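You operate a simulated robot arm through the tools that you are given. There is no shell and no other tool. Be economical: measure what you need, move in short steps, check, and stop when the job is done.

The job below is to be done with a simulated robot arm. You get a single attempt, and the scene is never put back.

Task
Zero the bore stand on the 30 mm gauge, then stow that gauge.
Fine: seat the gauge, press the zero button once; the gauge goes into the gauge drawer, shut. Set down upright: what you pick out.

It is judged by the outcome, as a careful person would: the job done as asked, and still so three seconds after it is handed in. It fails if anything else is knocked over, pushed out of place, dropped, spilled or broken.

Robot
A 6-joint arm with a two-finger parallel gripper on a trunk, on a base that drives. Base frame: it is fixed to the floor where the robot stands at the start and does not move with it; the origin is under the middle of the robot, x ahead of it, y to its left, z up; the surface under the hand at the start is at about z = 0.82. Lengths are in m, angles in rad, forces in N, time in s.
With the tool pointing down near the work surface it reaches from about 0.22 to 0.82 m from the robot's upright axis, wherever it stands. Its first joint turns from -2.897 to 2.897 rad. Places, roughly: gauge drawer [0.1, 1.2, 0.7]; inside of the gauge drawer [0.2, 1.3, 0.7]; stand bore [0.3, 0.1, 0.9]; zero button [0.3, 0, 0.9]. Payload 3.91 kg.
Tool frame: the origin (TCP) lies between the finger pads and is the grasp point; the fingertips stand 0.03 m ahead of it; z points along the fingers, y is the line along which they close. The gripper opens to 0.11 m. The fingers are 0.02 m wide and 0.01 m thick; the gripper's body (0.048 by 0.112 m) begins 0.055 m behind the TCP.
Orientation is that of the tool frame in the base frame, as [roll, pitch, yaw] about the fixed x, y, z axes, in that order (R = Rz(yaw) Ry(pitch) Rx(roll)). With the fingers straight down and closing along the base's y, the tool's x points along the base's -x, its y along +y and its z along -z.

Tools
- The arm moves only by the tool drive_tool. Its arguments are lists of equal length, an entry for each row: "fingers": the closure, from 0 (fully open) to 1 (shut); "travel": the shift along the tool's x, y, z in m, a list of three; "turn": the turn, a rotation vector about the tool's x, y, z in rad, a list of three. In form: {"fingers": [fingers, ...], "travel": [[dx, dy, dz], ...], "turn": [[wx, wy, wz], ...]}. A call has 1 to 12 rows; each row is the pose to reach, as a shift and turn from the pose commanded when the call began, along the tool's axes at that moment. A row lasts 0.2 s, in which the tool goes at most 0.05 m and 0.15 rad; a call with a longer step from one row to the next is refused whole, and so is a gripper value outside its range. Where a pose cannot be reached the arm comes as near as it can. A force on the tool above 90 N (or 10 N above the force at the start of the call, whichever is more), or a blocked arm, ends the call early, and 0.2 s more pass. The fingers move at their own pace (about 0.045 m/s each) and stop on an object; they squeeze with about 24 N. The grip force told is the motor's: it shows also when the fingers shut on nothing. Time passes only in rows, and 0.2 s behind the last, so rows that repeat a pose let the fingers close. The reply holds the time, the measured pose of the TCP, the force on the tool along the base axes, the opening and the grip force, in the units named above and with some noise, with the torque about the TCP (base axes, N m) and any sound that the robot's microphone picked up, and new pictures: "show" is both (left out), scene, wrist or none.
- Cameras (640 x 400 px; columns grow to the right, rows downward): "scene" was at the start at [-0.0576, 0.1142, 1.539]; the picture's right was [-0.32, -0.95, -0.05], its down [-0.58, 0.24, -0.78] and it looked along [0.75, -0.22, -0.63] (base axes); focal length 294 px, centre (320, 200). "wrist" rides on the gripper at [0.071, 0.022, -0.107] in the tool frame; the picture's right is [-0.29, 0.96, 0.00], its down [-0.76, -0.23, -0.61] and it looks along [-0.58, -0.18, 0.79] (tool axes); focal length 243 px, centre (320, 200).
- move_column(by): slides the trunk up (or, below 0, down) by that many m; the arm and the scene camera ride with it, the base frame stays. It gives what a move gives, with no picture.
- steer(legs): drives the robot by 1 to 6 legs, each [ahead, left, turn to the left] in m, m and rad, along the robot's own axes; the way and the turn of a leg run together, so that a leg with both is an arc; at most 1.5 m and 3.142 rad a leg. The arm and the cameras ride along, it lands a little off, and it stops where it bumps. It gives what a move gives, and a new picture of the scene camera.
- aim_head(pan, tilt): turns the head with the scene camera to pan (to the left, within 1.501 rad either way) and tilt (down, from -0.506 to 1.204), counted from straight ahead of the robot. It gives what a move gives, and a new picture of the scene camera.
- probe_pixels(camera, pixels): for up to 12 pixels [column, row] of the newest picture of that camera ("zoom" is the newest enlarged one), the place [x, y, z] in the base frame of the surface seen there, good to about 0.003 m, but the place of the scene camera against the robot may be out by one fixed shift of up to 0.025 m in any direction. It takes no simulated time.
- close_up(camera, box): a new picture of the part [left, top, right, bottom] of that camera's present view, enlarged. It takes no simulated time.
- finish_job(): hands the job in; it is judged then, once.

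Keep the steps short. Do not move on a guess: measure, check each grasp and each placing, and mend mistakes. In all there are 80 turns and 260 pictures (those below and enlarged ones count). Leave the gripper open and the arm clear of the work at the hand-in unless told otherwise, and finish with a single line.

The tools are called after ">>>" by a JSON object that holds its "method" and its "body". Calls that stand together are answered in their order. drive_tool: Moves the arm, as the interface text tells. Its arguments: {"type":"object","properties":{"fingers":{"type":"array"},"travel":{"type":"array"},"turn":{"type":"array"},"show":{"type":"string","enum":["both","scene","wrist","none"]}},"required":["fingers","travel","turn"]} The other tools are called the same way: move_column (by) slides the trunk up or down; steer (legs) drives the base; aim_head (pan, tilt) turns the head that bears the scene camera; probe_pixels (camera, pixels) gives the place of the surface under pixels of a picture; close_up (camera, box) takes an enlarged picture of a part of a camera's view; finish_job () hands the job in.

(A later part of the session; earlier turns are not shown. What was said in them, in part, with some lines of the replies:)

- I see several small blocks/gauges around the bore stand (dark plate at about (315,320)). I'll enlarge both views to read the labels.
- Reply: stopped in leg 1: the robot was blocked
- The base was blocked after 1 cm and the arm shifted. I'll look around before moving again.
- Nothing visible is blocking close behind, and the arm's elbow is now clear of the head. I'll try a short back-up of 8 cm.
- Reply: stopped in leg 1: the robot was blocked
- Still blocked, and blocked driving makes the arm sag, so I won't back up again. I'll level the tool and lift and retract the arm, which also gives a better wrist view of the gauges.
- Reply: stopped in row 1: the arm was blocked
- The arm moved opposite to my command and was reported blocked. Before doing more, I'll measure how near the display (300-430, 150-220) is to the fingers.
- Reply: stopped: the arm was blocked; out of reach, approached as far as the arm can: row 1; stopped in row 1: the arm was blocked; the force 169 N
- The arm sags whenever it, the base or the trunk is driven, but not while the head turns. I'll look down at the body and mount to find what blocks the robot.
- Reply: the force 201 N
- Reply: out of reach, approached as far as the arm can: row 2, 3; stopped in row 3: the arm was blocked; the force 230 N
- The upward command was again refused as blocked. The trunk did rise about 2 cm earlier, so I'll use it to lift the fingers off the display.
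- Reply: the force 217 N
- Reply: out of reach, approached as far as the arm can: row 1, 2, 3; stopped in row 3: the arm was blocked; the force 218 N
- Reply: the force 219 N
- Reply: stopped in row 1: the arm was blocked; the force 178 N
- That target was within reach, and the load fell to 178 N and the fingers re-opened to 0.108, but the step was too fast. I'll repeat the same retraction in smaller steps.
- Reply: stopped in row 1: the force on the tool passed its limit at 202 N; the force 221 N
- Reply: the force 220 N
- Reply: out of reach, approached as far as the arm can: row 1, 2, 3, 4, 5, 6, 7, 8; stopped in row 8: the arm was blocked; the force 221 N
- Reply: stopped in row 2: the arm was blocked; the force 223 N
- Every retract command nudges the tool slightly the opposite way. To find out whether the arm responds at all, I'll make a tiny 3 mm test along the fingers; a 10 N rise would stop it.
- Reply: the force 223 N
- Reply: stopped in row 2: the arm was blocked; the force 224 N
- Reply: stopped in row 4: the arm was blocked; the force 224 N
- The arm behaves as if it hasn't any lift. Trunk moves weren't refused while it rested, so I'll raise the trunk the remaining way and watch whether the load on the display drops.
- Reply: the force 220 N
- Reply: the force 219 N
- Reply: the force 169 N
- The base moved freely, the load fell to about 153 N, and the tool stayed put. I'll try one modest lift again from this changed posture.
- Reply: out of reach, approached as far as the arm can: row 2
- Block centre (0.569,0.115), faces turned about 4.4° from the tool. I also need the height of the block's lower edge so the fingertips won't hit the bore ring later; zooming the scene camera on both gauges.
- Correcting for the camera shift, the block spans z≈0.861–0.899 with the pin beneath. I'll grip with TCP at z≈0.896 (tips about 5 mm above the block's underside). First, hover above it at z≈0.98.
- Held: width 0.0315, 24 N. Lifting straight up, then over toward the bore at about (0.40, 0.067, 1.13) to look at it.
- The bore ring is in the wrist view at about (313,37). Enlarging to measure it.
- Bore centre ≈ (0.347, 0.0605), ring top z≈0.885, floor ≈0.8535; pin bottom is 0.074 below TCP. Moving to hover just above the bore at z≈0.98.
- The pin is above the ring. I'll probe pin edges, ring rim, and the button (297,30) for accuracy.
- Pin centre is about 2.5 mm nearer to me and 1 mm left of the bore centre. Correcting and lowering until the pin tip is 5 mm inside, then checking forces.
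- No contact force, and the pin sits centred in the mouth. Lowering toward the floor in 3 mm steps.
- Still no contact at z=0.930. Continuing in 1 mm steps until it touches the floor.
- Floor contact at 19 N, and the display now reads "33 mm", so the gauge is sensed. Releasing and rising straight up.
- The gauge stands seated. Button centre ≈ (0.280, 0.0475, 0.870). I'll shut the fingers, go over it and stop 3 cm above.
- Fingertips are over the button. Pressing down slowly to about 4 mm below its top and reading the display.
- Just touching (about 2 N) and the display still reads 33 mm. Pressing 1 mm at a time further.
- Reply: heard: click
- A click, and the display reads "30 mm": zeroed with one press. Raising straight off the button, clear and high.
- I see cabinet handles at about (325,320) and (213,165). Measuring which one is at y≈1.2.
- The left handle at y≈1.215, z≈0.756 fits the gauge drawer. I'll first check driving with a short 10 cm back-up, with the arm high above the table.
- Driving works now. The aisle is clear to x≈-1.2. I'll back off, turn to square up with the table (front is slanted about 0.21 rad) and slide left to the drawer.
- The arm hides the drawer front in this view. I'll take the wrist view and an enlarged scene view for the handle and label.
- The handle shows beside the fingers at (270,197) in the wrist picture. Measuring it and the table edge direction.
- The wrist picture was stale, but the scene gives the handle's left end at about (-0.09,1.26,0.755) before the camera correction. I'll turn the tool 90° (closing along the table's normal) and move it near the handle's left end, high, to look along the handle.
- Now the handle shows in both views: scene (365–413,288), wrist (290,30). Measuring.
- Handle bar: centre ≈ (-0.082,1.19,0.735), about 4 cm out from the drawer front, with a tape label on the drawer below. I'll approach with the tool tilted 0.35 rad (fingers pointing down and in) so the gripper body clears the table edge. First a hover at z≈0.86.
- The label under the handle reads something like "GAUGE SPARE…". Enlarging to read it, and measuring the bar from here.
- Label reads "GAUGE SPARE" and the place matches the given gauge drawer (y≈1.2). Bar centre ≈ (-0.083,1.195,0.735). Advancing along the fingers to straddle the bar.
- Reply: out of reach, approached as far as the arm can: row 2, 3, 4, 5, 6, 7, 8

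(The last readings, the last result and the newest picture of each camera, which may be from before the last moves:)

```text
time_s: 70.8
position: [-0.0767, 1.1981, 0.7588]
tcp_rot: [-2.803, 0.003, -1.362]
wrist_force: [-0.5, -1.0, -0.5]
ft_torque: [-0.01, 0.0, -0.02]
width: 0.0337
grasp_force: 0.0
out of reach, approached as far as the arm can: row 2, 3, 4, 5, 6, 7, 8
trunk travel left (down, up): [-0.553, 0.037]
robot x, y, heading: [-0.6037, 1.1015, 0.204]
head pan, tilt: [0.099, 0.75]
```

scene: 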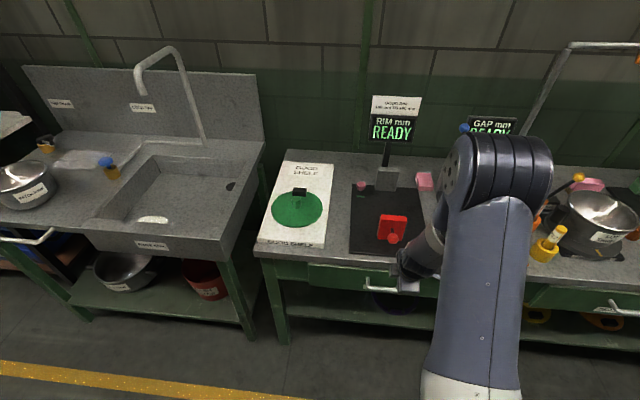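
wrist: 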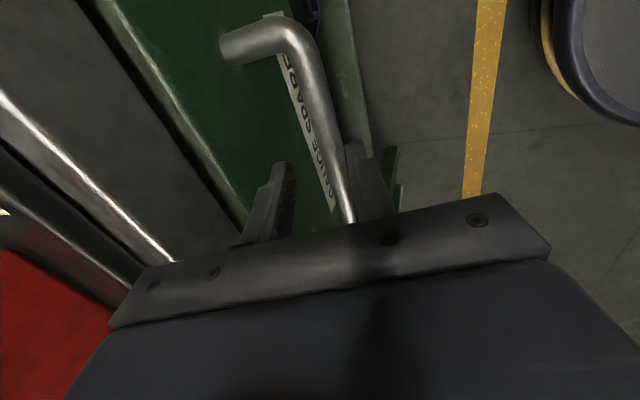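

The arm couldn't quite get there: it's 12 mm short with the trunk this high. I'll back out and up, then lower the trunk 0.12 to give the arm a better posture.

>>> {"method": "drive_tool", "body": {"fingers": [0.69, 0.69, 0.69, 0.69, 0.69, 0.69, 0.69, 0.69, 0.69], "travel": [[0, 0, -0.015], [0, 0, -0.04], [0, 0, -0.07], [0, 0, -0.1], [0, -0.004, -0.12], [0, -0.014, -0.15], [0, -0.024, -0.18], [0, -0.041, -0.22], [0, -0.041, -0.22]], "turn": [[0, 0, 0], [0, 0, 0], [0, 0, 0], [0, 0, 0], [0, 0, 0], [0, 0, 0], [0, 0, 0], [0, 0, 0], [0, 0, 0]], "show": "none"}}

>>> {"method": "move_column", "body": {"by": -0.12}}

```text
time_s: 72.8
position: [-0.1261, 1.1863, 0.9737]
tcp_rot: [-2.794, 0.006, -1.358]
wrist_force: [-0.3, -0.1, -0.3]
ft_torque: [-0.05, -0.02, -0.02]
width: 0.0339
grasp_force: 0.1
out of reach, approached as far as the arm can: row 1, 2
trunk travel left (down, up): [-0.553, 0.037]
robot x, y, heading: [-0.6062, 1.0999, 0.202]
head pan, tilt: [0.099, 0.75]
```

```text
time_s: 74.3
position: [-0.1253, 1.1871, 0.8535]
tcp_rot: [-2.793, 0.006, -1.361]
wrist_force: [-0.5, -0.1, -0.4]
ft_torque: [-0.01, 0.02, -0.02]
width: 0.0341
grasp_force: 0.0
trunk travel left (down, up): [-0.433, 0.157]
robot x, y, heading: [-0.6051, 1.1016, 0.206]
head pan, tilt: [0.099, 0.75]
```

Now straight along the fingers by 0.108 onto the bar.

>>> {"method": "drive_tool", "body": {"fingers": [0.69, 0.69, 0.69, 0.69, 0.69, 0.69, 0.69], "travel": [[0, 0, 0.02], [0, 0, 0.042], [0, 0, 0.064], [0, 0, 0.082], [0, 0, 0.097], [0, 0, 0.108], [0, 0, 0.108]], "turn": [[0, 0, 0], [0, 0, 0], [0, 0, 0], [0, 0, 0], [0, 0, 0], [0, 0, 0], [0, 0, 0]], "show": "wrist"}}

```text
time_s: 75.9
position: [-0.0896, 1.1943, 0.7499]
tcp_rot: [-2.793, 0.004, -1.359]
wrist_force: [0.2, -0.7, 0.1]
ft_torque: [0.01, -0.01, 0.0]
width: 0.0343
grasp_force: 0.0
trunk travel left (down, up): [-0.433, 0.157]
robot x, y, heading: [-0.6048, 1.1023, 0.21]
head pan, tilt: [0.099, 0.75]
```

wrist: 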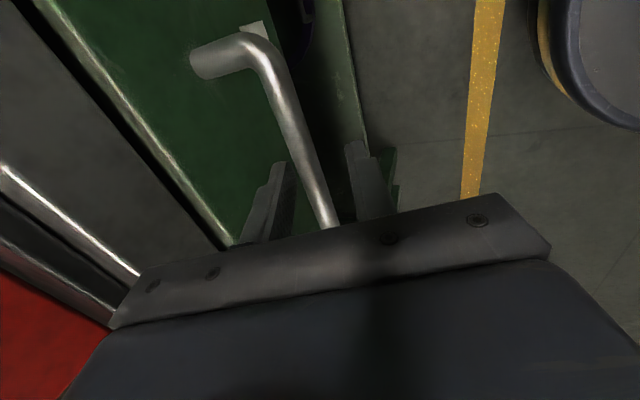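

The bar is between the fingers. Gripping it and pulling gently outward 5 cm.

>>> {"method": "drive_tool", "body": {"fingers": [0.85, 1, 1, 1, 1, 1, 1, 1], "travel": [[0, 0, 0], [0, 0, 0], [0, 0, 0], [0, 0.0094, -0.0034], [0, 0.0188, -0.0069], [0, 0.0282, -0.0103], [0, 0.0376, -0.0137], [0, 0.047, -0.0172]], "turn": [[0, 0, 0], [0, 0, 0], [0, 0, 0], [0, 0, 0], [0, 0, 0], [0, 0, 0], [0, 0, 0], [0, 0, 0]]}}

```text
time_s: 77.7
position: [-0.1408, 1.1833, 0.7505]
tcp_rot: [-2.79, 0.006, -1.363]
wrist_force: [-0.2, -3.7, 37.4]
ft_torque: [0.56, -0.11, -0.77]
width: 0.0137
grasp_force: 44.8
trunk travel left (down, up): [-0.433, 0.157]
robot x, y, heading: [-0.6049, 1.1024, 0.207]
head pan, tilt: [0.099, 0.75]
```

scene: 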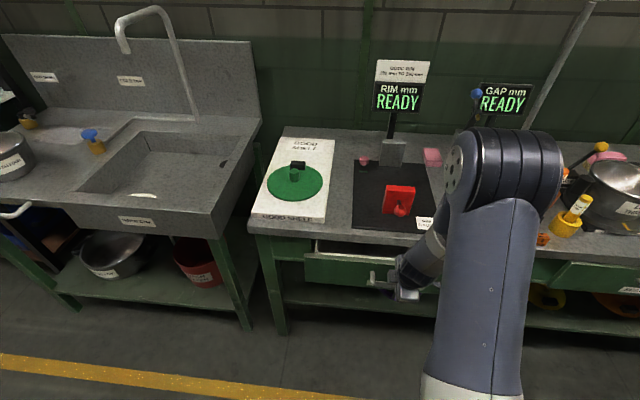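
wrist: 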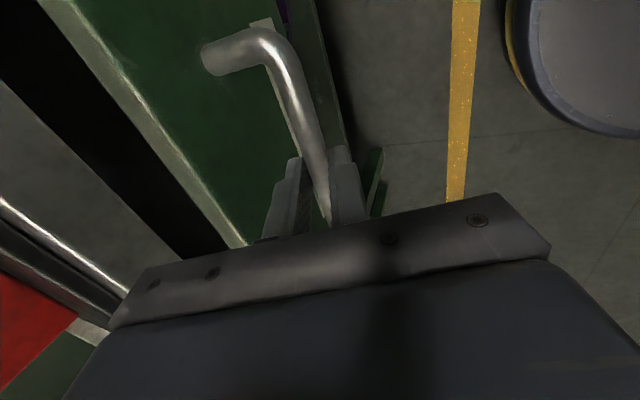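

The drawer is sliding open. Continuing to pull 12 cm more with a 2 mm lift to ease the downward load.

>>> {"method": "drive_tool", "body": {"fingers": [1, 1, 1, 1, 1, 1, 1, 1, 1], "travel": [[0, 0.013, -0.0075], [0, 0.027, -0.0124], [0, 0.041, -0.0175], [0, 0.055, -0.0226], [0, 0.069, -0.0277], [0, 0.083, -0.0328], [0, 0.097, -0.0379], [0, 0.112, -0.0434], [0, 0.112, -0.0434]], "turn": [[0, 0, 0], [0, 0, 0], [0, 0, 0], [0, 0, 0], [0, 0, 0], [0, 0, 0], [0, 0, 0], [0, 0, 0], [0, 0, 0]]}}

```text
time_s: 79.7
position: [-0.2566, 1.1609, 0.7533]
tcp_rot: [-2.792, 0.006, -1.359]
wrist_force: [0.9, -0.5, -0.2]
ft_torque: [0.02, 0.01, -0.01]
width: 0.0001
grasp_force: 38.0
out of reach, approached as far as the arm can: row 2, 3, 4, 5, 6, 7
trunk travel left (down, up): [-0.433, 0.157]
robot x, y, heading: [-0.6032, 1.1011, 0.204]
head pan, tilt: [0.099, 0.75]
```

scene: 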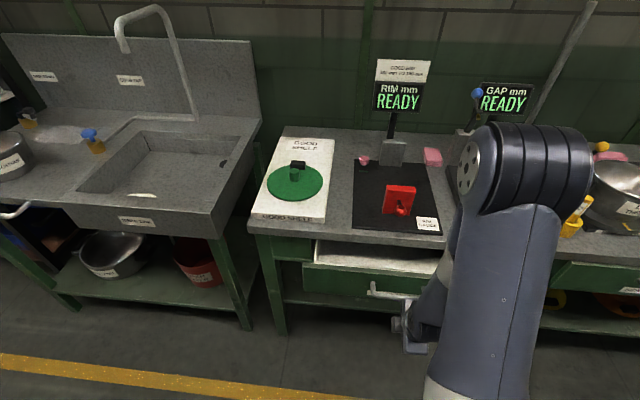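
wrist: 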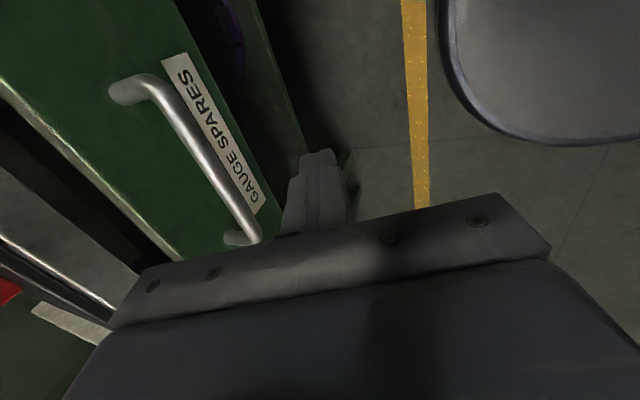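

The grip slipped off near the end, but the drawer is part open. Label: "GAUGE SPARES". Measuring how far it's open and what's inside.

>>> {"method": "probe_pixels", "body": {"camera": "scene", "pixels": [[372, 293], [385, 294], [350, 272], [350, 268], [400, 272], [320, 250], [360, 255], [420, 262], [330, 262], [310, 242]]}}

>>> {"method": "close_up", "body": {"camera": "scene", "box": [290, 220, 450, 320]}}

```text
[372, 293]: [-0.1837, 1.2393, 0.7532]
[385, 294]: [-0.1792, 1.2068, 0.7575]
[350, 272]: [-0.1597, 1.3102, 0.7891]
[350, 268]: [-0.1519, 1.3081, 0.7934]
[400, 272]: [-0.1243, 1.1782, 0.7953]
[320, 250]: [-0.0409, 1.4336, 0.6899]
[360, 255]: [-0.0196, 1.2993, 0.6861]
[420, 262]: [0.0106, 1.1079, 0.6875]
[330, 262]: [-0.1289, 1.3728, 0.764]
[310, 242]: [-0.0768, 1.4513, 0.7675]
```

```text
4.00 times, centred on (370, 270) of scene
```

zoom: 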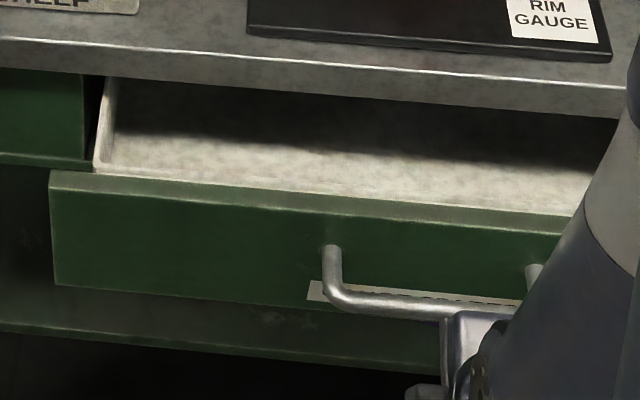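

Open about 9 cm; the inside floor is at z≈0.674 and empty near the front. I want it wider. I'll back the base 8 cm (restoring reach), then re-hover above the bar with open fingers.

>>> {"method": "steer", "body": {"legs": [[-0.08, 0, 0]]}}

>>> {"method": "drive_tool", "body": {"fingers": [0.69, 0.69, 0.69, 0.69, 0.69, 0.69, 0.69], "travel": [[0, -0.01, -0.02], [-0.002, -0.03, -0.03], [-0.005, -0.06, -0.035], [-0.008, -0.09, -0.035], [-0.01, -0.12, -0.03], [-0.0113, -0.15, -0.026], [-0.0113, -0.15, -0.026]], "turn": [[0, 0, 0], [0, 0, 0], [0, 0, 0], [0, 0, 0], [0, 0, 0], [0, 0, 0], [0, 0, 0]]}}

```text
time_s: 80.8
position: [-0.3366, 1.1434, 0.7529]
tcp_rot: [-2.794, 0.004, -1.359]
wrist_force: [-0.4, 0.1, -0.2]
ft_torque: [0.01, -0.02, -0.02]
width: 0.0
grasp_force: 37.6
trunk travel left (down, up): [-0.433, 0.157]
robot x, y, heading: [-0.6845, 1.0855, 0.207]
head pan, tilt: [0.099, 0.75]
```

scene: 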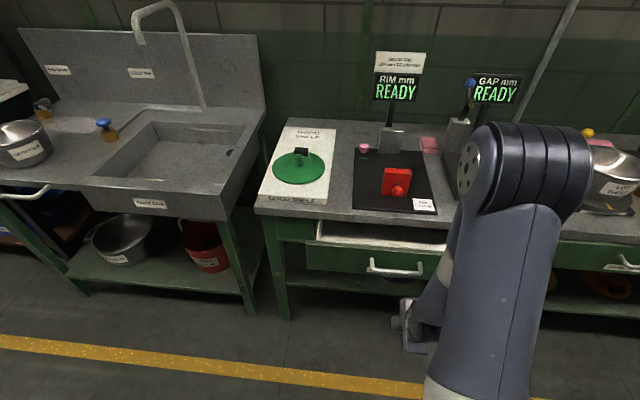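

```text
time_s: 82.4
position: [-0.209, 1.1821, 0.8276]
tcp_rot: [-2.794, 0.005, -1.361]
wrist_force: [0.1, -0.2, -0.2]
ft_torque: [0.01, -0.03, 0.02]
width: 0.0342
grasp_force: 0.0
out of reach, approached as far as the arm can: row 3
trunk travel left (down, up): [-0.433, 0.157]
robot x, y, heading: [-0.6838, 1.085, 0.207]
head pan, tilt: [0.099, 0.75]
```

scene: 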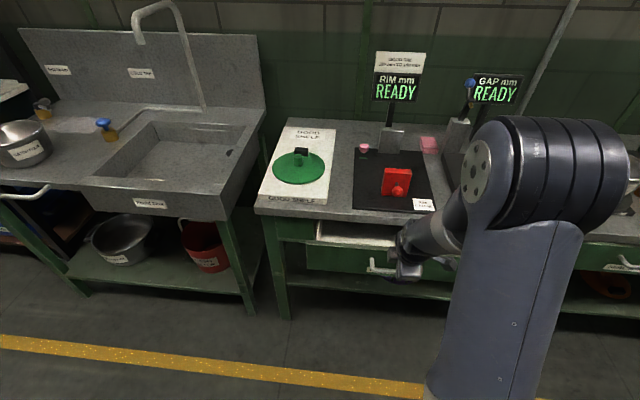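
wrist: 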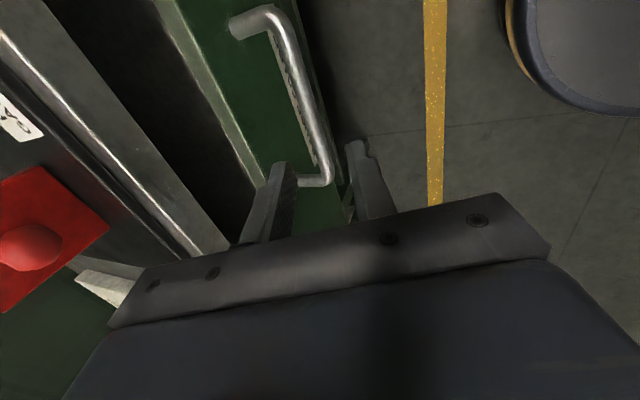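

Re-measuring the bar in the wrist view: pixels along (290,50)–(325,165).

>>> {"method": "probe_pixels", "body": {"camera": "wrist", "pixels": [[290, 50], [303, 80], [315, 115], [325, 150], [327, 170], [312, 181], [248, 130], [270, 120]]}}

```text
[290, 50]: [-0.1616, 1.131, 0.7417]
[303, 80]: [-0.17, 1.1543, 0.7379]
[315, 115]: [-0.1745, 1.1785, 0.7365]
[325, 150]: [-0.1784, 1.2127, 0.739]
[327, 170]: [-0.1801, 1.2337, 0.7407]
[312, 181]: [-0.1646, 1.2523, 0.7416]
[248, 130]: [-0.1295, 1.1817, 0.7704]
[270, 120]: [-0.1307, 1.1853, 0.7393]
```

Advance 0.091 along the fingers for a deeper grip and close on the bar.

>>> {"method": "drive_tool", "body": {"fingers": [0.69, 0.69, 0.69, 0.69, 0.69, 0.69, 0.85, 1, 1, 1], "travel": [[0, 0, 0.02], [0, 0, 0.042], [0, 0, 0.064], [0, 0, 0.08], [0, 0, 0.0914], [0, 0, 0.0914], [0, 0, 0.0914], [0, 0, 0.0914], [0, 0, 0.0914], [0, 0, 0.0914]], "turn": [[0, 0, 0], [0, 0, 0], [0, 0, 0], [0, 0, 0], [0, 0, 0], [0, 0, 0], [0, 0, 0], [0, 0, 0], [0, 0, 0], [0, 0, 0]], "show": "none"}}

>>> {"method": "steer", "body": {"legs": [[-0.1, 0, 0]]}}

```text
time_s: 84.6
position: [-0.1793, 1.1881, 0.7444]
tcp_rot: [-2.792, 0.007, -1.361]
wrist_force: [-0.5, 1.0, 7.1]
ft_torque: [0.38, 0.06, -0.9]
width: 0.0138
grasp_force: 45.3
trunk travel left (down, up): [-0.433, 0.157]
robot x, y, heading: [-0.6854, 1.0866, 0.204]
head pan, tilt: [0.099, 0.75]
```

```text
time_s: 85.7
position: [-0.2781, 1.1689, 0.7434]
tcp_rot: [-2.792, 0.006, -1.36]
wrist_force: [-1.7, 11.2, 10.2]
ft_torque: [0.8, 0.03, -0.69]
width: 0.0138
grasp_force: 45.0
trunk travel left (down, up): [-0.433, 0.157]
robot x, y, heading: [-0.7833, 1.0651, 0.208]
head pan, tilt: [0.099, 0.75]
```

scene: 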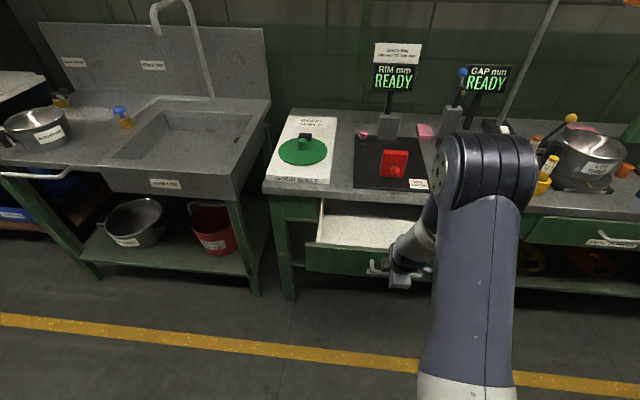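

The drawer is open about 19 cm. Releasing the bar, backing out along the fingers, rising and levelling the tool.

>>> {"method": "drive_tool", "body": {"fingers": [0.69, 0.65, 0.65, 0.65, 0.65, 0.65, 0.65, 0.6, 0.6, 0.6, 0.6, 0.5], "travel": [[0, 0, 0], [0, 0, 0], [0, 0, -0.015], [0, 0, -0.04], [0, 0, -0.07], [0, 0, -0.1], [0, -0.003, -0.125], [0, -0.012, -0.15], [0, -0.02, -0.175], [0, -0.027, -0.195], [0, -0.034, -0.214], [0, -0.034, -0.214]], "turn": [[0, 0, 0], [0, 0, 0], [0, 0, 0], [0, 0, 0], [0, 0, 0], [0, 0, 0], [-0.06, 0, 0], [-0.12, 0, 0], [-0.2, 0, 0], [-0.28, 0, 0], [-0.35, 0, 0], [-0.35, 0, 0]]}}

```text
time_s: 88.3
position: [-0.3191, 1.1579, 0.9567]
tcp_rot: [3.139, 0.005, -1.36]
wrist_force: [0.3, -0.5, 1.0]
ft_torque: [-0.01, -0.01, 0.0]
width: 0.0551
grasp_force: 0.1
trunk travel left (down, up): [-0.433, 0.157]
robot x, y, heading: [-0.7805, 1.0647, 0.207]
head pan, tilt: [0.099, 0.75]
```

scene: 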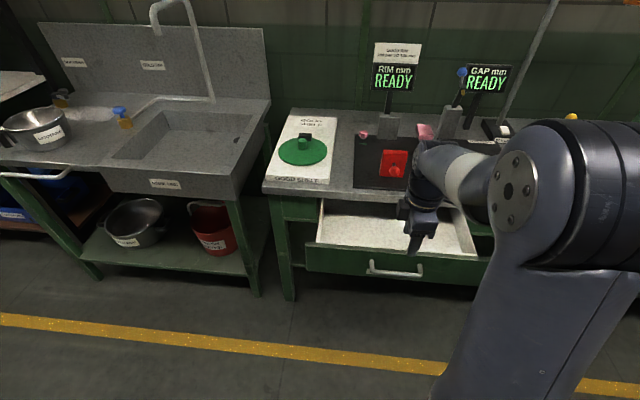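
wrist: 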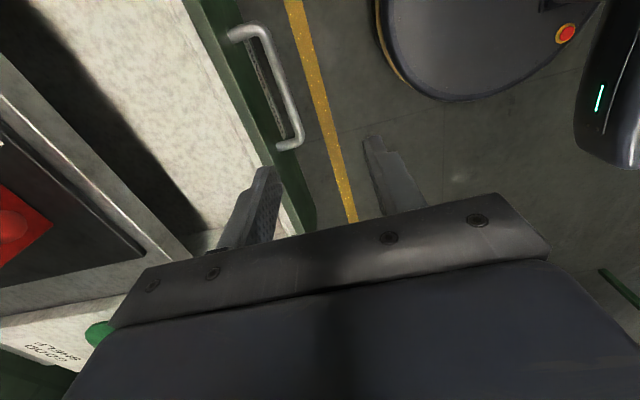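

The drawer is open and empty. I'll note its geometry, raise the trunk, and drive back to the bore stand.

>>> {"method": "probe_pixels", "body": {"camera": "wrist", "pixels": [[190, 80], [225, 150], [250, 190], [205, 170], [100, 60], [60, 75], [232, 100], [215, 60], [160, 20], [110, 130]]}}

>>> {"method": "move_column", "body": {"by": 0.12}}

>>> {"method": "steer", "body": {"legs": [[0, -1.179, 0], [0.4, 0, 0]]}}

>>> {"method": "aim_head", "body": {"pan": 0.1, "tilt": 0.95}}

```text
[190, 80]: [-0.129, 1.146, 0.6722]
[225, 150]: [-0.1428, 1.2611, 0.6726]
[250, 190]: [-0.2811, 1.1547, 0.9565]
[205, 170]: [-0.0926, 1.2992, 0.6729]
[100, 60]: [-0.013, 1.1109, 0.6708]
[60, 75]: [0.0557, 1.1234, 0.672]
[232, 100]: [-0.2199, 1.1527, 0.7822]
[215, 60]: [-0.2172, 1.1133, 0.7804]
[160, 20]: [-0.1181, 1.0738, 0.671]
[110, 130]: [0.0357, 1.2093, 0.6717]
```

```text
time_s: 89.8
position: [-0.3179, 1.1597, 1.0767]
tcp_rot: [3.141, 0.005, -1.359]
wrist_force: [-0.6, -0.2, -0.4]
ft_torque: [0.03, -0.05, 0.0]
width: 0.055
grasp_force: 0.1
trunk travel left (down, up): [-0.553, 0.037]
robot x, y, heading: [-0.7834, 1.065, 0.203]
head pan, tilt: [0.099, 0.75]
```

```text
time_s: 97.9
position: [0.3206, 0.0874, 1.0764]
tcp_rot: [3.14, 0.005, -1.36]
wrist_force: [-0.1, 0.2, 0.5]
ft_torque: [0.03, 0.03, 0.01]
width: 0.0551
grasp_force: 0.0
trunk travel left (down, up): [-0.553, 0.037]
robot x, y, heading: [-0.1437, -0.0114, 0.204]
head pan, tilt: [0.099, 0.75]
```

scene: 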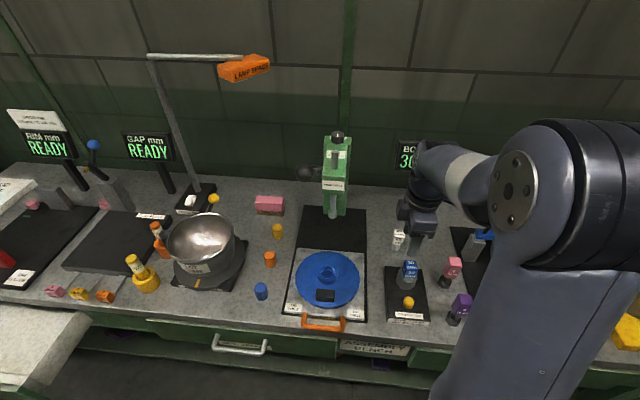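

```text
time_s: 98.7
position: [0.3195, 0.088, 1.0761]
tcp_rot: [-3.142, 0.005, -1.359]
wrist_force: [-0.3, 0.1, 0.9]
ft_torque: [0.02, -0.02, -0.01]
width: 0.0551
grasp_force: 0.1
trunk travel left (down, up): [-0.553, 0.037]
robot x, y, heading: [-0.1452, -0.0086, 0.207]
head pan, tilt: [0.099, 0.949]
```

scene: 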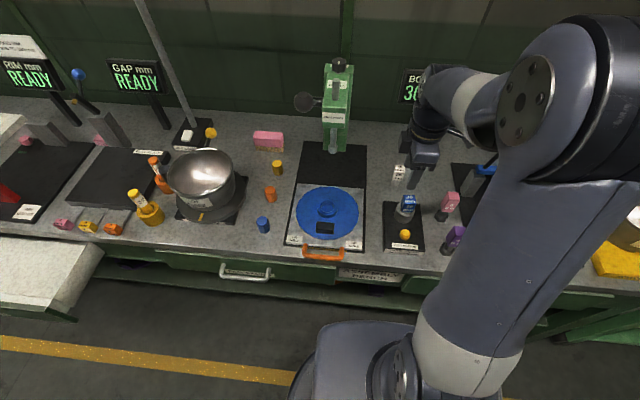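

Back at the stand; the display shows 30. The block's other faces nearly match the present tool angle (0.048 rad off). Moving over the gauge and down to z≈0.985 to check alignment.

>>> {"method": "drive_tool", "body": {"fingers": [0.5, 0.5, 0.5, 0.5, 0.5, 0.5, 0.5], "travel": [[0.01, -0.007, 0], [0.022, -0.014, 0.005], [0.0329, -0.0215, 0.02], [0.0329, -0.0215, 0.045], [0.0329, -0.0215, 0.07], [0.0329, -0.0215, 0.091], [0.0329, -0.0215, 0.091]], "turn": [[0, 0, -0.016], [0, 0, -0.032], [0, 0, -0.048], [0, 0, -0.048], [0, 0, -0.048], [0, 0, -0.048], [0, 0, -0.048]]}}

>>> {"method": "close_up", "body": {"camera": "wrist", "box": [230, 60, 410, 240]}}

```text
time_s: 100.3
position: [0.3471, 0.0594, 0.9833]
tcp_rot: [-3.14, 0.006, -1.311]
wrist_force: [-0.5, 0.1, -0.8]
ft_torque: [-0.01, 0.02, 0.0]
width: 0.055
grasp_force: 0.1
trunk travel left (down, up): [-0.553, 0.037]
robot x, y, heading: [-0.1445, -0.0124, 0.204]
head pan, tilt: [0.099, 0.949]
```

scene: 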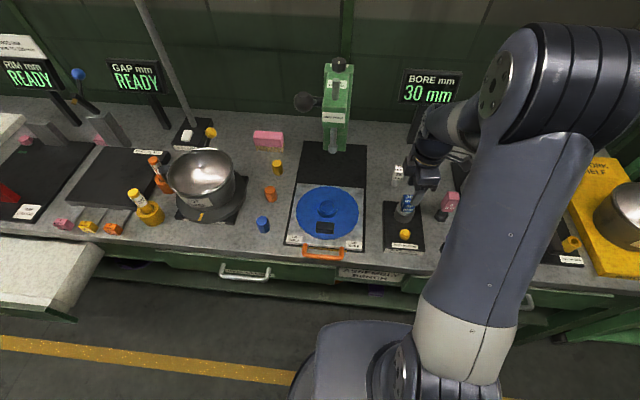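
wrist: 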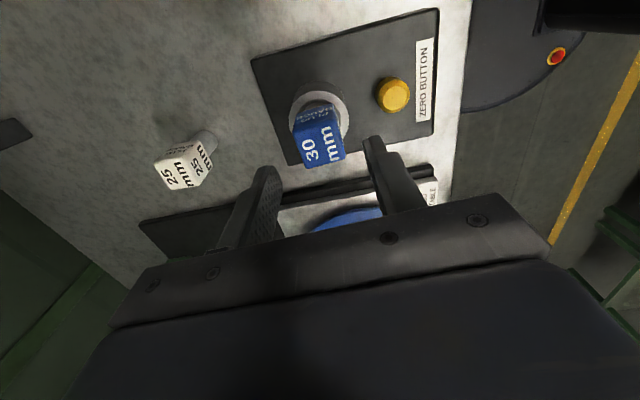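

```text
2.22 times, centred on (320, 150) of wrist
```

zoom: 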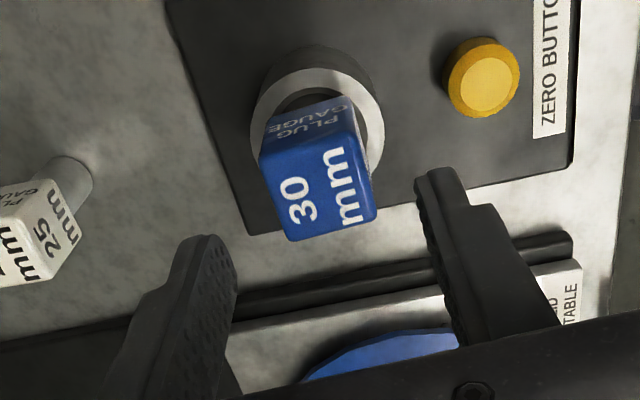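

>>> {"method": "probe_pixels", "body": {"camera": "zoom", "pixels": [[268, 158], [350, 138], [370, 212], [298, 236], [320, 188]]}}

```text
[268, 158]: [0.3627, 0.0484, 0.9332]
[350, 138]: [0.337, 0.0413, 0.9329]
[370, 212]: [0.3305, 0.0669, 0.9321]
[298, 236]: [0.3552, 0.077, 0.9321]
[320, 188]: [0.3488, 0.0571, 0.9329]
```

Aligned within 1 mm. Lowering to z≈0.928, gripping, then lifting straight out of the bore.

>>> {"method": "drive_tool", "body": {"fingers": [0.5, 0.5, 0.5, 0.5, 0.7, 0.85, 1, 1, 1], "travel": [[0, 0, 0.02], [0, 0, 0.04], [0, 0, 0.0555], [0, 0, 0.0555], [0, 0, 0.0555], [0, 0, 0.0555], [0, 0, 0.0555], [0, 0, 0.0555], [0, 0, 0.0555]], "turn": [[0, 0, 0], [0, 0, 0], [0, 0, 0], [0, 0, 0], [0, 0, 0], [0, 0, 0], [0, 0, 0], [0, 0, 0], [0, 0, 0]], "show": "none"}}

>>> {"method": "drive_tool", "body": {"fingers": [1, 1, 1, 1, 1, 1, 1, 1, 1], "travel": [[0, 0, -0.006], [0, 0, -0.015], [0, 0, -0.025], [0, 0, -0.035], [0, 0, -0.05], [0, 0, -0.075], [0, 0, -0.1], [0, 0, -0.13], [0, 0, -0.15]], "turn": [[0, 0, 0], [0, 0, 0], [0, 0, 0], [0, 0, 0], [0, 0, 0], [0, 0, 0], [0, 0, 0], [0, 0, 0], [0, 0, 0]]}}

```text
time_s: 102.3
position: [0.3456, 0.0604, 0.9295]
tcp_rot: [3.14, 0.004, -1.311]
wrist_force: [-0.5, 0.1, 1.1]
ft_torque: [-0.01, 0.01, -0.04]
width: 0.0317
grasp_force: 24.1
trunk travel left (down, up): [-0.553, 0.037]
robot x, y, heading: [-0.1474, -0.0089, 0.209]
head pan, tilt: [0.099, 0.949]
```

```text
time_s: 104.3
position: [0.3486, 0.0599, 1.0807]
tcp_rot: [-3.141, 0.007, -1.311]
wrist_force: [-0.5, 0.3, -1.4]
ft_torque: [0.01, -0.01, 0.0]
width: 0.0317
grasp_force: 23.9
trunk travel left (down, up): [-0.553, 0.037]
robot x, y, heading: [-0.1435, -0.0079, 0.208]
head pan, tilt: [0.099, 0.949]
```

scene: 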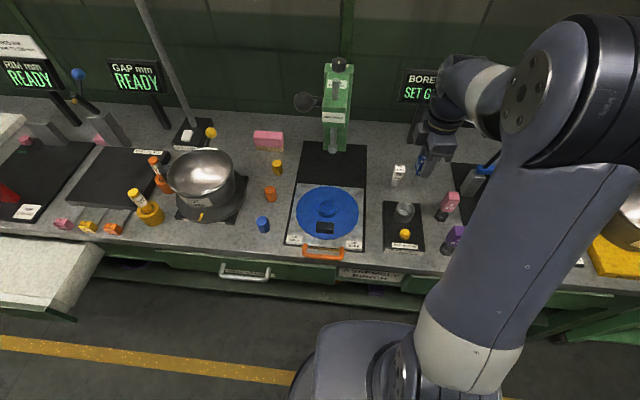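
wrist: 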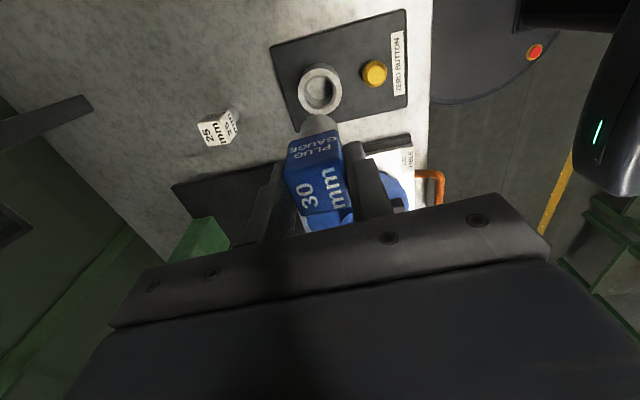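

The gauge is held (0.0317, 24 N) and the display says it's set. Driving back to the drawer, then lowering the trunk 0.12 over the open drawer.

>>> {"method": "steer", "body": {"legs": [[-0.4, 0, 0], [0, 1.179, 0], [0.08, 0, 0]]}}

>>> {"method": "move_column", "body": {"by": -0.12}}

>>> {"method": "close_up", "body": {"camera": "wrist", "box": [0, 0, 640, 400]}}

```text
time_s: 113.0
position: [-0.2261, 1.1405, 1.0795]
tcp_rot: [3.139, 0.004, -1.279]
wrist_force: [0.1, 0.2, -0.6]
ft_torque: [-0.01, 0.0, 0.02]
width: 0.0318
grasp_force: 24.0
trunk travel left (down, up): [-0.553, 0.037]
robot x, y, heading: [-0.7172, 1.0582, 0.236]
head pan, tilt: [0.099, 0.949]
```

scene: 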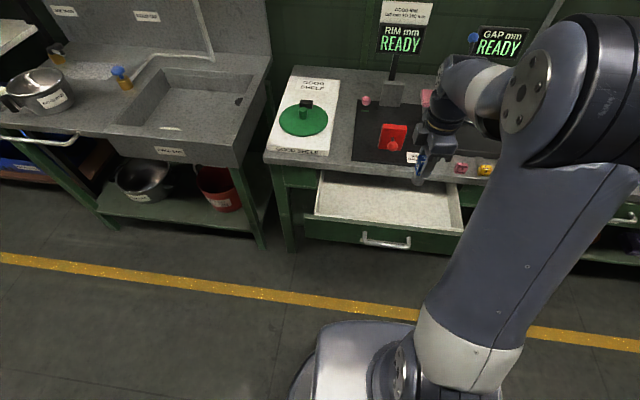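

```text
time_s: 114.5
position: [-0.2275, 1.1416, 0.9604]
tcp_rot: [3.139, 0.005, -1.281]
wrist_force: [0.3, 0.4, -2.4]
ft_torque: [-0.02, -0.02, 0.0]
width: 0.0318
grasp_force: 23.7
trunk travel left (down, up): [-0.433, 0.157]
robot x, y, heading: [-0.7205, 1.0591, 0.238]
head pan, tilt: [0.099, 0.949]
```

```text
1.00 times, centred on (320, 200) of wrist (not enlarged: the box is as wide or as high as the picture)
5 turns are left
```

zoom: 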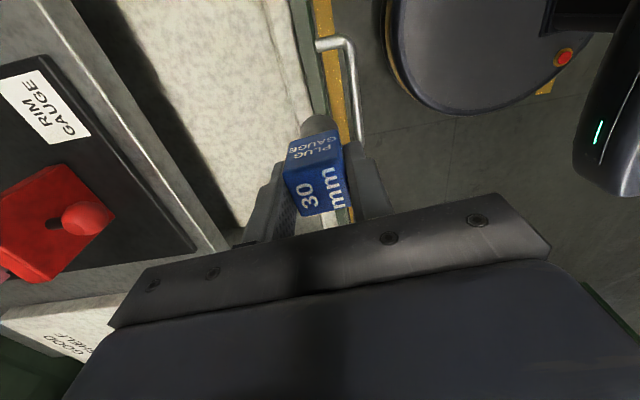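

Five turns left, so I'll be brisk. Moving over the middle of the drawer (-0.125,1.17) and lowering until the pin just touches the drawer floor.

>>> {"method": "drive_tool", "body": {"fingers": [1, 1, 1, 1, 1, 1, 1, 1, 1, 1, 1, 1], "travel": [[0, -0.025, 0], [0.001, -0.06, 0], [0.002, -0.09, 0.01], [0.0022, -0.1063, 0.035], [0.0022, -0.1063, 0.07], [0.0022, -0.1063, 0.105], [0.0022, -0.1063, 0.14], [0.0022, -0.1063, 0.17], [0.0022, -0.1063, 0.195], [0.0022, -0.1063, 0.207], [0.0022, -0.1063, 0.2125], [0.0022, -0.1063, 0.2145]], "turn": [[0, 0, 0], [0, 0, 0], [0, 0, 0], [0, 0, 0], [0, 0, 0], [0, 0, 0], [0, 0, 0], [0, 0, 0], [0, 0, 0], [0, 0, 0], [0, 0, 0], [0, 0, 0]]}}

```text
time_s: 117.0
position: [-0.1241, 1.1727, 0.7465]
tcp_rot: [-3.137, 0.003, -1.28]
wrist_force: [0.5, 0.3, 19.0]
ft_torque: [-0.02, 0.02, -0.03]
width: 0.0317
grasp_force: 24.2
trunk travel left (down, up): [-0.433, 0.157]
robot x, y, heading: [-0.7184, 1.0599, 0.237]
head pan, tilt: [0.099, 0.949]
4 turns are left
```

scene: 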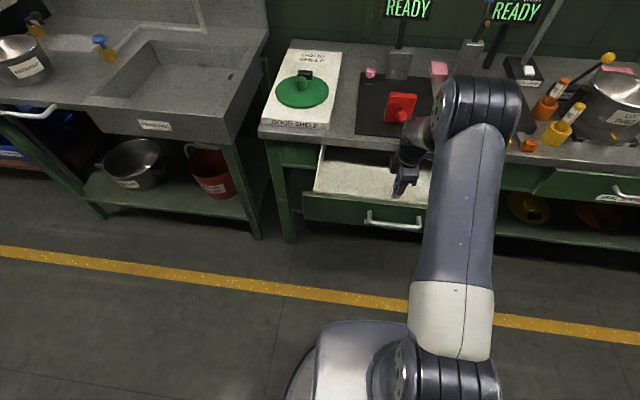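
wrist: 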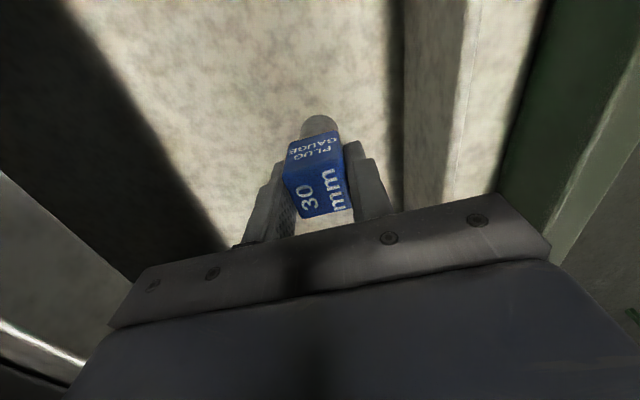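

The gauge stands on the drawer floor (19 N contact). Now: release and rise, back the base 10 cm, and bring the closed, tilted fingers down in front of the handle, ready to push.

>>> {"method": "drive_tool", "body": {"fingers": [0.6, 0.5, 0.5, 0.5, 0.5, 0.5, 0.5, 0.5, 0.5, 0.5, 0.5], "travel": [[0, 0, -0.001], [0, 0, -0.0015], [0, 0, -0.002], [0, 0, -0.006], [0, 0, -0.02], [0, 0, -0.05], [0, 0, -0.085], [0, 0, -0.12], [0, 0, -0.155], [0, 0, -0.19], [0, 0, -0.2145]], "turn": [[0, 0, 0], [0, 0, 0], [0, 0, 0], [0, 0, 0], [0, 0, 0], [0, 0, 0], [0, 0, 0], [0, 0, 0], [0, 0, 0], [0, 0, 0], [0, 0, 0]]}}

>>> {"method": "steer", "body": {"legs": [[-0.1, 0, 0]]}}

>>> {"method": "drive_tool", "body": {"fingers": [0.8, 1, 1, 1, 1, 1, 1, 1, 1, 1, 1, 1], "travel": [[-0.012, 0.028, 0], [-0.024, 0.056, 0], [-0.036, 0.084, 0], [-0.0401, 0.0955, 0.02], [-0.0401, 0.0955, 0.05], [-0.0401, 0.0955, 0.08], [-0.0401, 0.0955, 0.11], [-0.0401, 0.0955, 0.14], [-0.0401, 0.0955, 0.17], [-0.0401, 0.0955, 0.195], [-0.0401, 0.0955, 0.218], [-0.0401, 0.0955, 0.218]], "turn": [[0.05, 0, 0], [0.1, 0, 0], [0.15, 0, 0], [0.2, 0, 0], [0.27, 0, 0], [0.35, 0, 0], [0.35, 0, 0], [0.35, 0, 0], [0.35, 0, 0], [0.35, 0, 0], [0.35, 0, 0], [0.35, 0, 0]]}}

>>> {"method": "close_up", "body": {"camera": "scene", "box": [280, 120, 460, 260]}}

>>> {"method": "probe_pixels", "body": {"camera": "wrist", "pixels": [[320, 100], [330, 130], [340, 160], [300, 60], [260, 60], [230, 100], [310, 80], [290, 40]]}}

```text
time_s: 119.5
position: [-0.1252, 1.1687, 0.9606]
tcp_rot: [3.141, 0.005, -1.282]
wrist_force: [-0.2, 0.0, 0.1]
ft_torque: [-0.01, -0.02, -0.01]
width: 0.0551
grasp_force: 0.1
trunk travel left (down, up): [-0.433, 0.157]
robot x, y, heading: [-0.7213, 1.0607, 0.237]
head pan, tilt: [0.099, 0.949]
```

scene: 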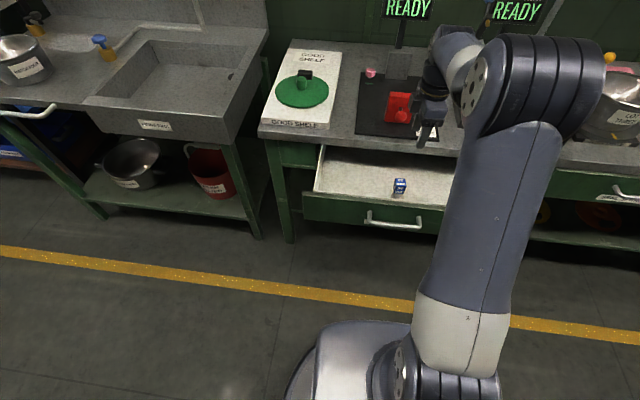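
wrist: 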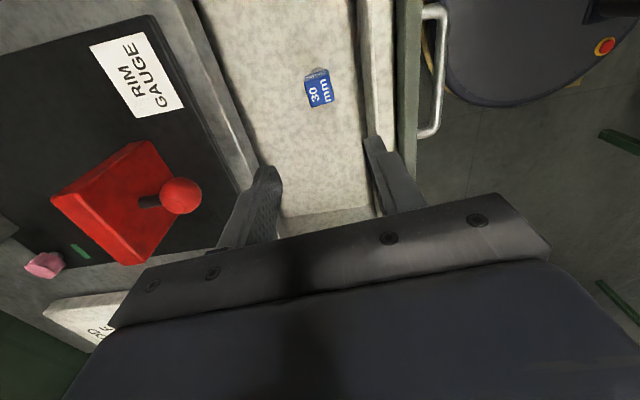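

```text
time_s: 120.6
position: [-0.2229, 1.1437, 0.9606]
tcp_rot: [-3.141, 0.005, -1.28]
wrist_force: [-0.2, -0.3, -0.5]
ft_torque: [0.04, 0.01, 0.01]
width: 0.0547
grasp_force: 0.0
trunk travel left (down, up): [-0.433, 0.157]
robot x, y, heading: [-0.8183, 1.0365, 0.237]
head pan, tilt: [0.099, 0.949]
```

scene: 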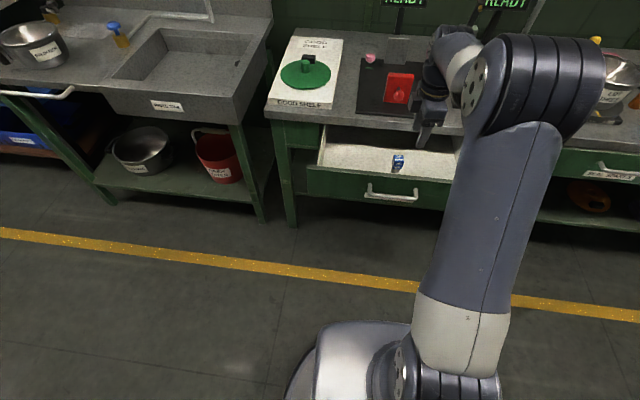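

```text
time_s: 123.2
position: [-0.3265, 1.1573, 0.7421]
tcp_rot: [-2.793, 0.005, -1.28]
wrist_force: [-0.1, 0.7, -0.2]
ft_torque: [0.04, -0.02, 0.0]
width: 0.0
grasp_force: 23.7
trunk travel left (down, up): [-0.433, 0.157]
robot x, y, heading: [-0.818, 1.0354, 0.238]
head pan, tilt: [0.099, 0.949]
```

scene: 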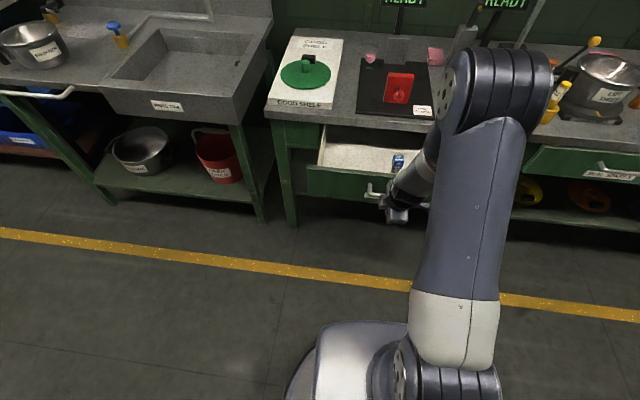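
wrist: 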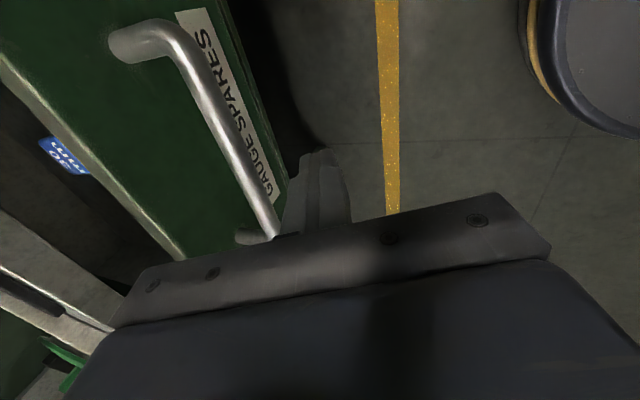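

```text
2.86 times, centred on (370, 190) of scene
```

zoom: 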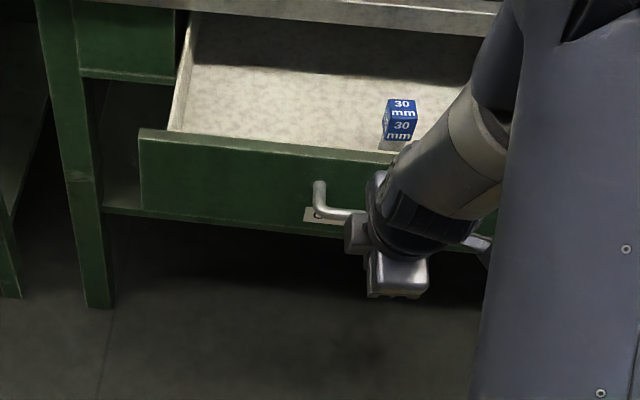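

```text
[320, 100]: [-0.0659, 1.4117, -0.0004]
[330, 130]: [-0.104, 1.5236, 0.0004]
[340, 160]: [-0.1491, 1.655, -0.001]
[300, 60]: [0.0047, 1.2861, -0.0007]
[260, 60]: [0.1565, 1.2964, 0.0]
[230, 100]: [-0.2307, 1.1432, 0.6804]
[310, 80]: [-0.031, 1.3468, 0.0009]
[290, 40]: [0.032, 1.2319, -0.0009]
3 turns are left
```

The gauge stands upright in the drawer, and the closed fingers are 3 cm in front of the handle. Pushing the drawer shut slowly (about 5 cm/s) in two runs.

>>> {"method": "drive_tool", "body": {"fingers": [1, 1, 1, 1, 1, 1, 1, 1, 1, 1, 1, 1], "travel": [[0.0005, -0.0056, 0.002], [0.0012, -0.0131, 0.0048], [0.002, -0.0225, 0.0082], [0.0029, -0.0318, 0.0116], [0.0037, -0.0412, 0.015], [0.0046, -0.0505, 0.0184], [0.0054, -0.0599, 0.0218], [0.0063, -0.0702, 0.0256], [0.0072, -0.0805, 0.0293], [0.0082, -0.0907, 0.0331], [0.0091, -0.101, 0.0368], [0.0099, -0.1104, 0.0402]], "turn": [[0, 0, 0], [0, 0, 0], [0, 0, 0], [0, 0, 0], [0, 0, 0], [0, 0, 0], [0, 0, 0], [0, 0, 0], [0, 0, 0], [0, 0, 0], [0, 0, 0], [0, 0, 0]]}}

>>> {"method": "drive_tool", "body": {"fingers": [1, 1, 1, 1, 1, 1, 1, 1, 1, 1, 1, 1], "travel": [[0.0008, -0.0094, 0.0034], [0.0017, -0.0187, 0.0068], [0.0026, -0.029, 0.0106], [0.0035, -0.0393, 0.0143], [0.0045, -0.0496, 0.0181], [0.0054, -0.0599, 0.0218], [0.0063, -0.0702, 0.0256], [0.0072, -0.0795, 0.029], [0.0079, -0.0879, 0.032], [0.0086, -0.0954, 0.0348], [0.0092, -0.102, 0.0372], [0.0097, -0.1076, 0.0392]], "turn": [[0, 0, 0], [0, 0, 0], [0, 0, 0], [0, 0, 0], [0, 0, 0], [0, 0, 0], [0, 0, 0], [0, 0, 0], [0, 0, 0], [0, 0, 0], [0, 0, 0], [0, 0, 0]]}}

>>> {"method": "close_up", "body": {"camera": "scene", "box": [280, 90, 460, 230]}}

>>> {"method": "probe_pixels", "body": {"camera": "zoom", "pixels": [[160, 120], [160, 140], [200, 130], [200, 150], [240, 140], [240, 160], [280, 150], [280, 170], [100, 120], [100, 140]]}}

```text
time_s: 125.8
position: [-0.2101, 1.1821, 0.7425]
tcp_rot: [-2.791, 0.005, -1.281]
wrist_force: [-0.3, -0.4, -0.7]
ft_torque: [0.03, 0.01, 0.01]
width: 0.0
grasp_force: 23.7
trunk travel left (down, up): [-0.433, 0.157]
robot x, y, heading: [-0.8166, 1.0347, 0.24]
head pan, tilt: [0.099, 0.949]
```

scene: 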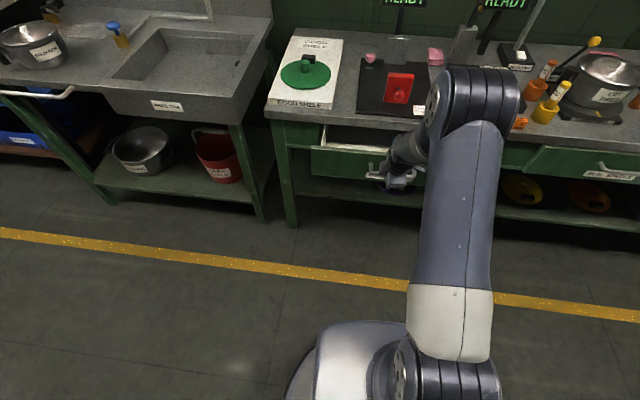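
wrist: 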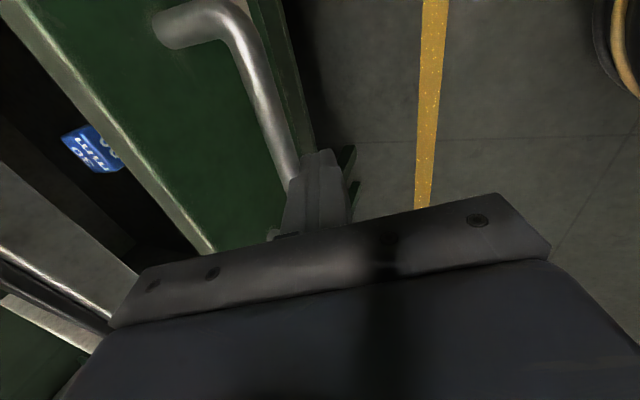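

```text
time_s: 128.4
position: [-0.0998, 1.2027, 0.7429]
tcp_rot: [-2.795, 0.005, -1.281]
wrist_force: [-11.1, -2.8, 4.0]
ft_torque: [-0.07, 0.04, -0.13]
width: 0.0003
grasp_force: 24.4
trunk travel left (down, up): [-0.433, 0.157]
robot x, y, heading: [-0.8157, 1.0333, 0.232]
head pan, tilt: [0.099, 0.949]
```

scene: 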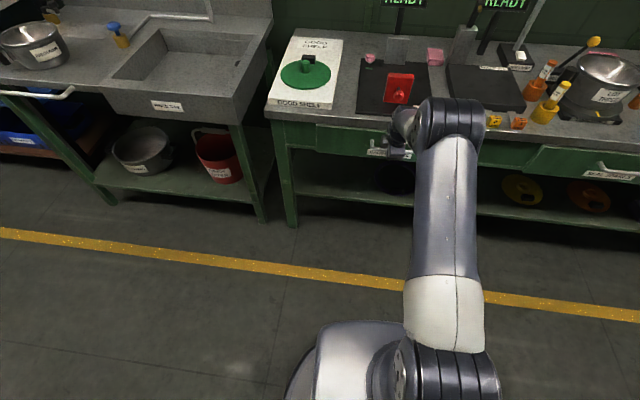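
wrist: 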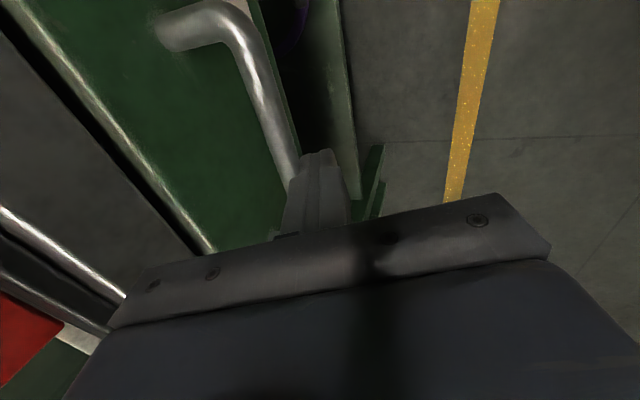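

```text
2.86 times, centred on (370, 160) of scene
```

zoom: 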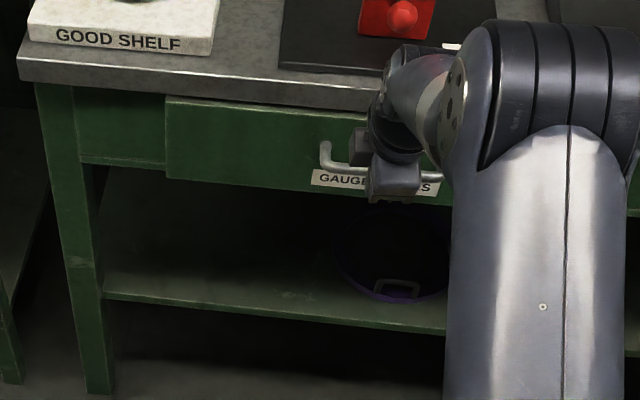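

```text
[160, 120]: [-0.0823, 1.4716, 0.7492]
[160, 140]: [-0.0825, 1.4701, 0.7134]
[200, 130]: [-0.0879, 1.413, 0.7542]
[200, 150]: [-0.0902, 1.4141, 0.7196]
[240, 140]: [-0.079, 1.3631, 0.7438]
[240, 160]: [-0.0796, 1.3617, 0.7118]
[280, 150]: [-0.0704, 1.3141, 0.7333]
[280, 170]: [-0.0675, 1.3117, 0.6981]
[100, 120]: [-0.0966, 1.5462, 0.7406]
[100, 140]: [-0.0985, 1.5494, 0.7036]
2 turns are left
```

The drawer front is back at its original closed place (front x≈-0.088 at y≈1.41, as before), with 11 N against the stop. Withdrawing the arm out and up, and opening the gripper.

>>> {"method": "drive_tool", "body": {"fingers": [1, 1, 1, 1, 1, 1, 0.8, 0.5, 0.2, 0, 0, 0], "travel": [[-0.0008, 0.0094, -0.0034], [-0.0025, 0.028, -0.0102], [-0.0046, 0.0505, -0.0184], [-0.0067, 0.0748, -0.0273], [-0.0084, 0.0935, -0.0341], [-0.0084, 0.084, -0.0611], [-0.0084, 0.072, -0.094], [-0.0084, 0.06, -0.127], [-0.0084, 0.048, -0.16], [-0.0084, 0.036, -0.193], [-0.0084, 0.0251, -0.222], [-0.0084, 0.0251, -0.222]], "turn": [[0, 0, 0], [0, 0, 0], [0, 0, 0], [0, 0, 0], [0, 0, 0], [0, 0, 0], [0, 0, 0], [0, 0, 0], [0, 0, 0], [0, 0, 0], [0, 0, 0], [0, 0, 0]]}}

```text
time_s: 131.0
position: [-0.1973, 1.1809, 0.9429]
tcp_rot: [-2.793, 0.007, -1.28]
wrist_force: [0.4, 0.1, 0.5]
ft_torque: [0.02, -0.01, 0.0]
width: 0.1097
grasp_force: 0.0
trunk travel left (down, up): [-0.433, 0.157]
robot x, y, heading: [-0.814, 1.0351, 0.237]
head pan, tilt: [0.099, 0.949]
1 turns are left
```

scene: 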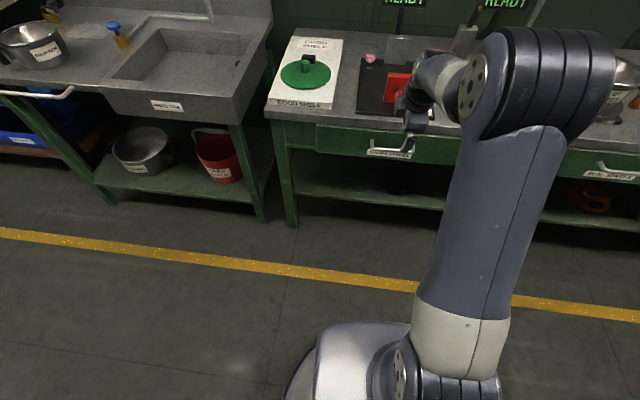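
wrist: 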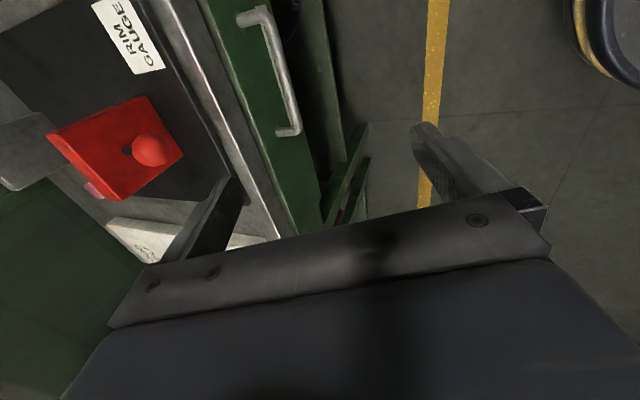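

The drawer is shut, the gripper is open and the arm is clear. Handing in.

>>> {"method": "finish_job", "body": {}}

```text
The job is handed in.
```

The bore stand is zeroed on the 30 mm gauge (one press, display read 30 mm) and the gauge stands upright in the shut "GAUGE SPARES" drawer; early on the arm sagged and leaned on the bore display at about 215 N, but the display stayed upright and kept working.
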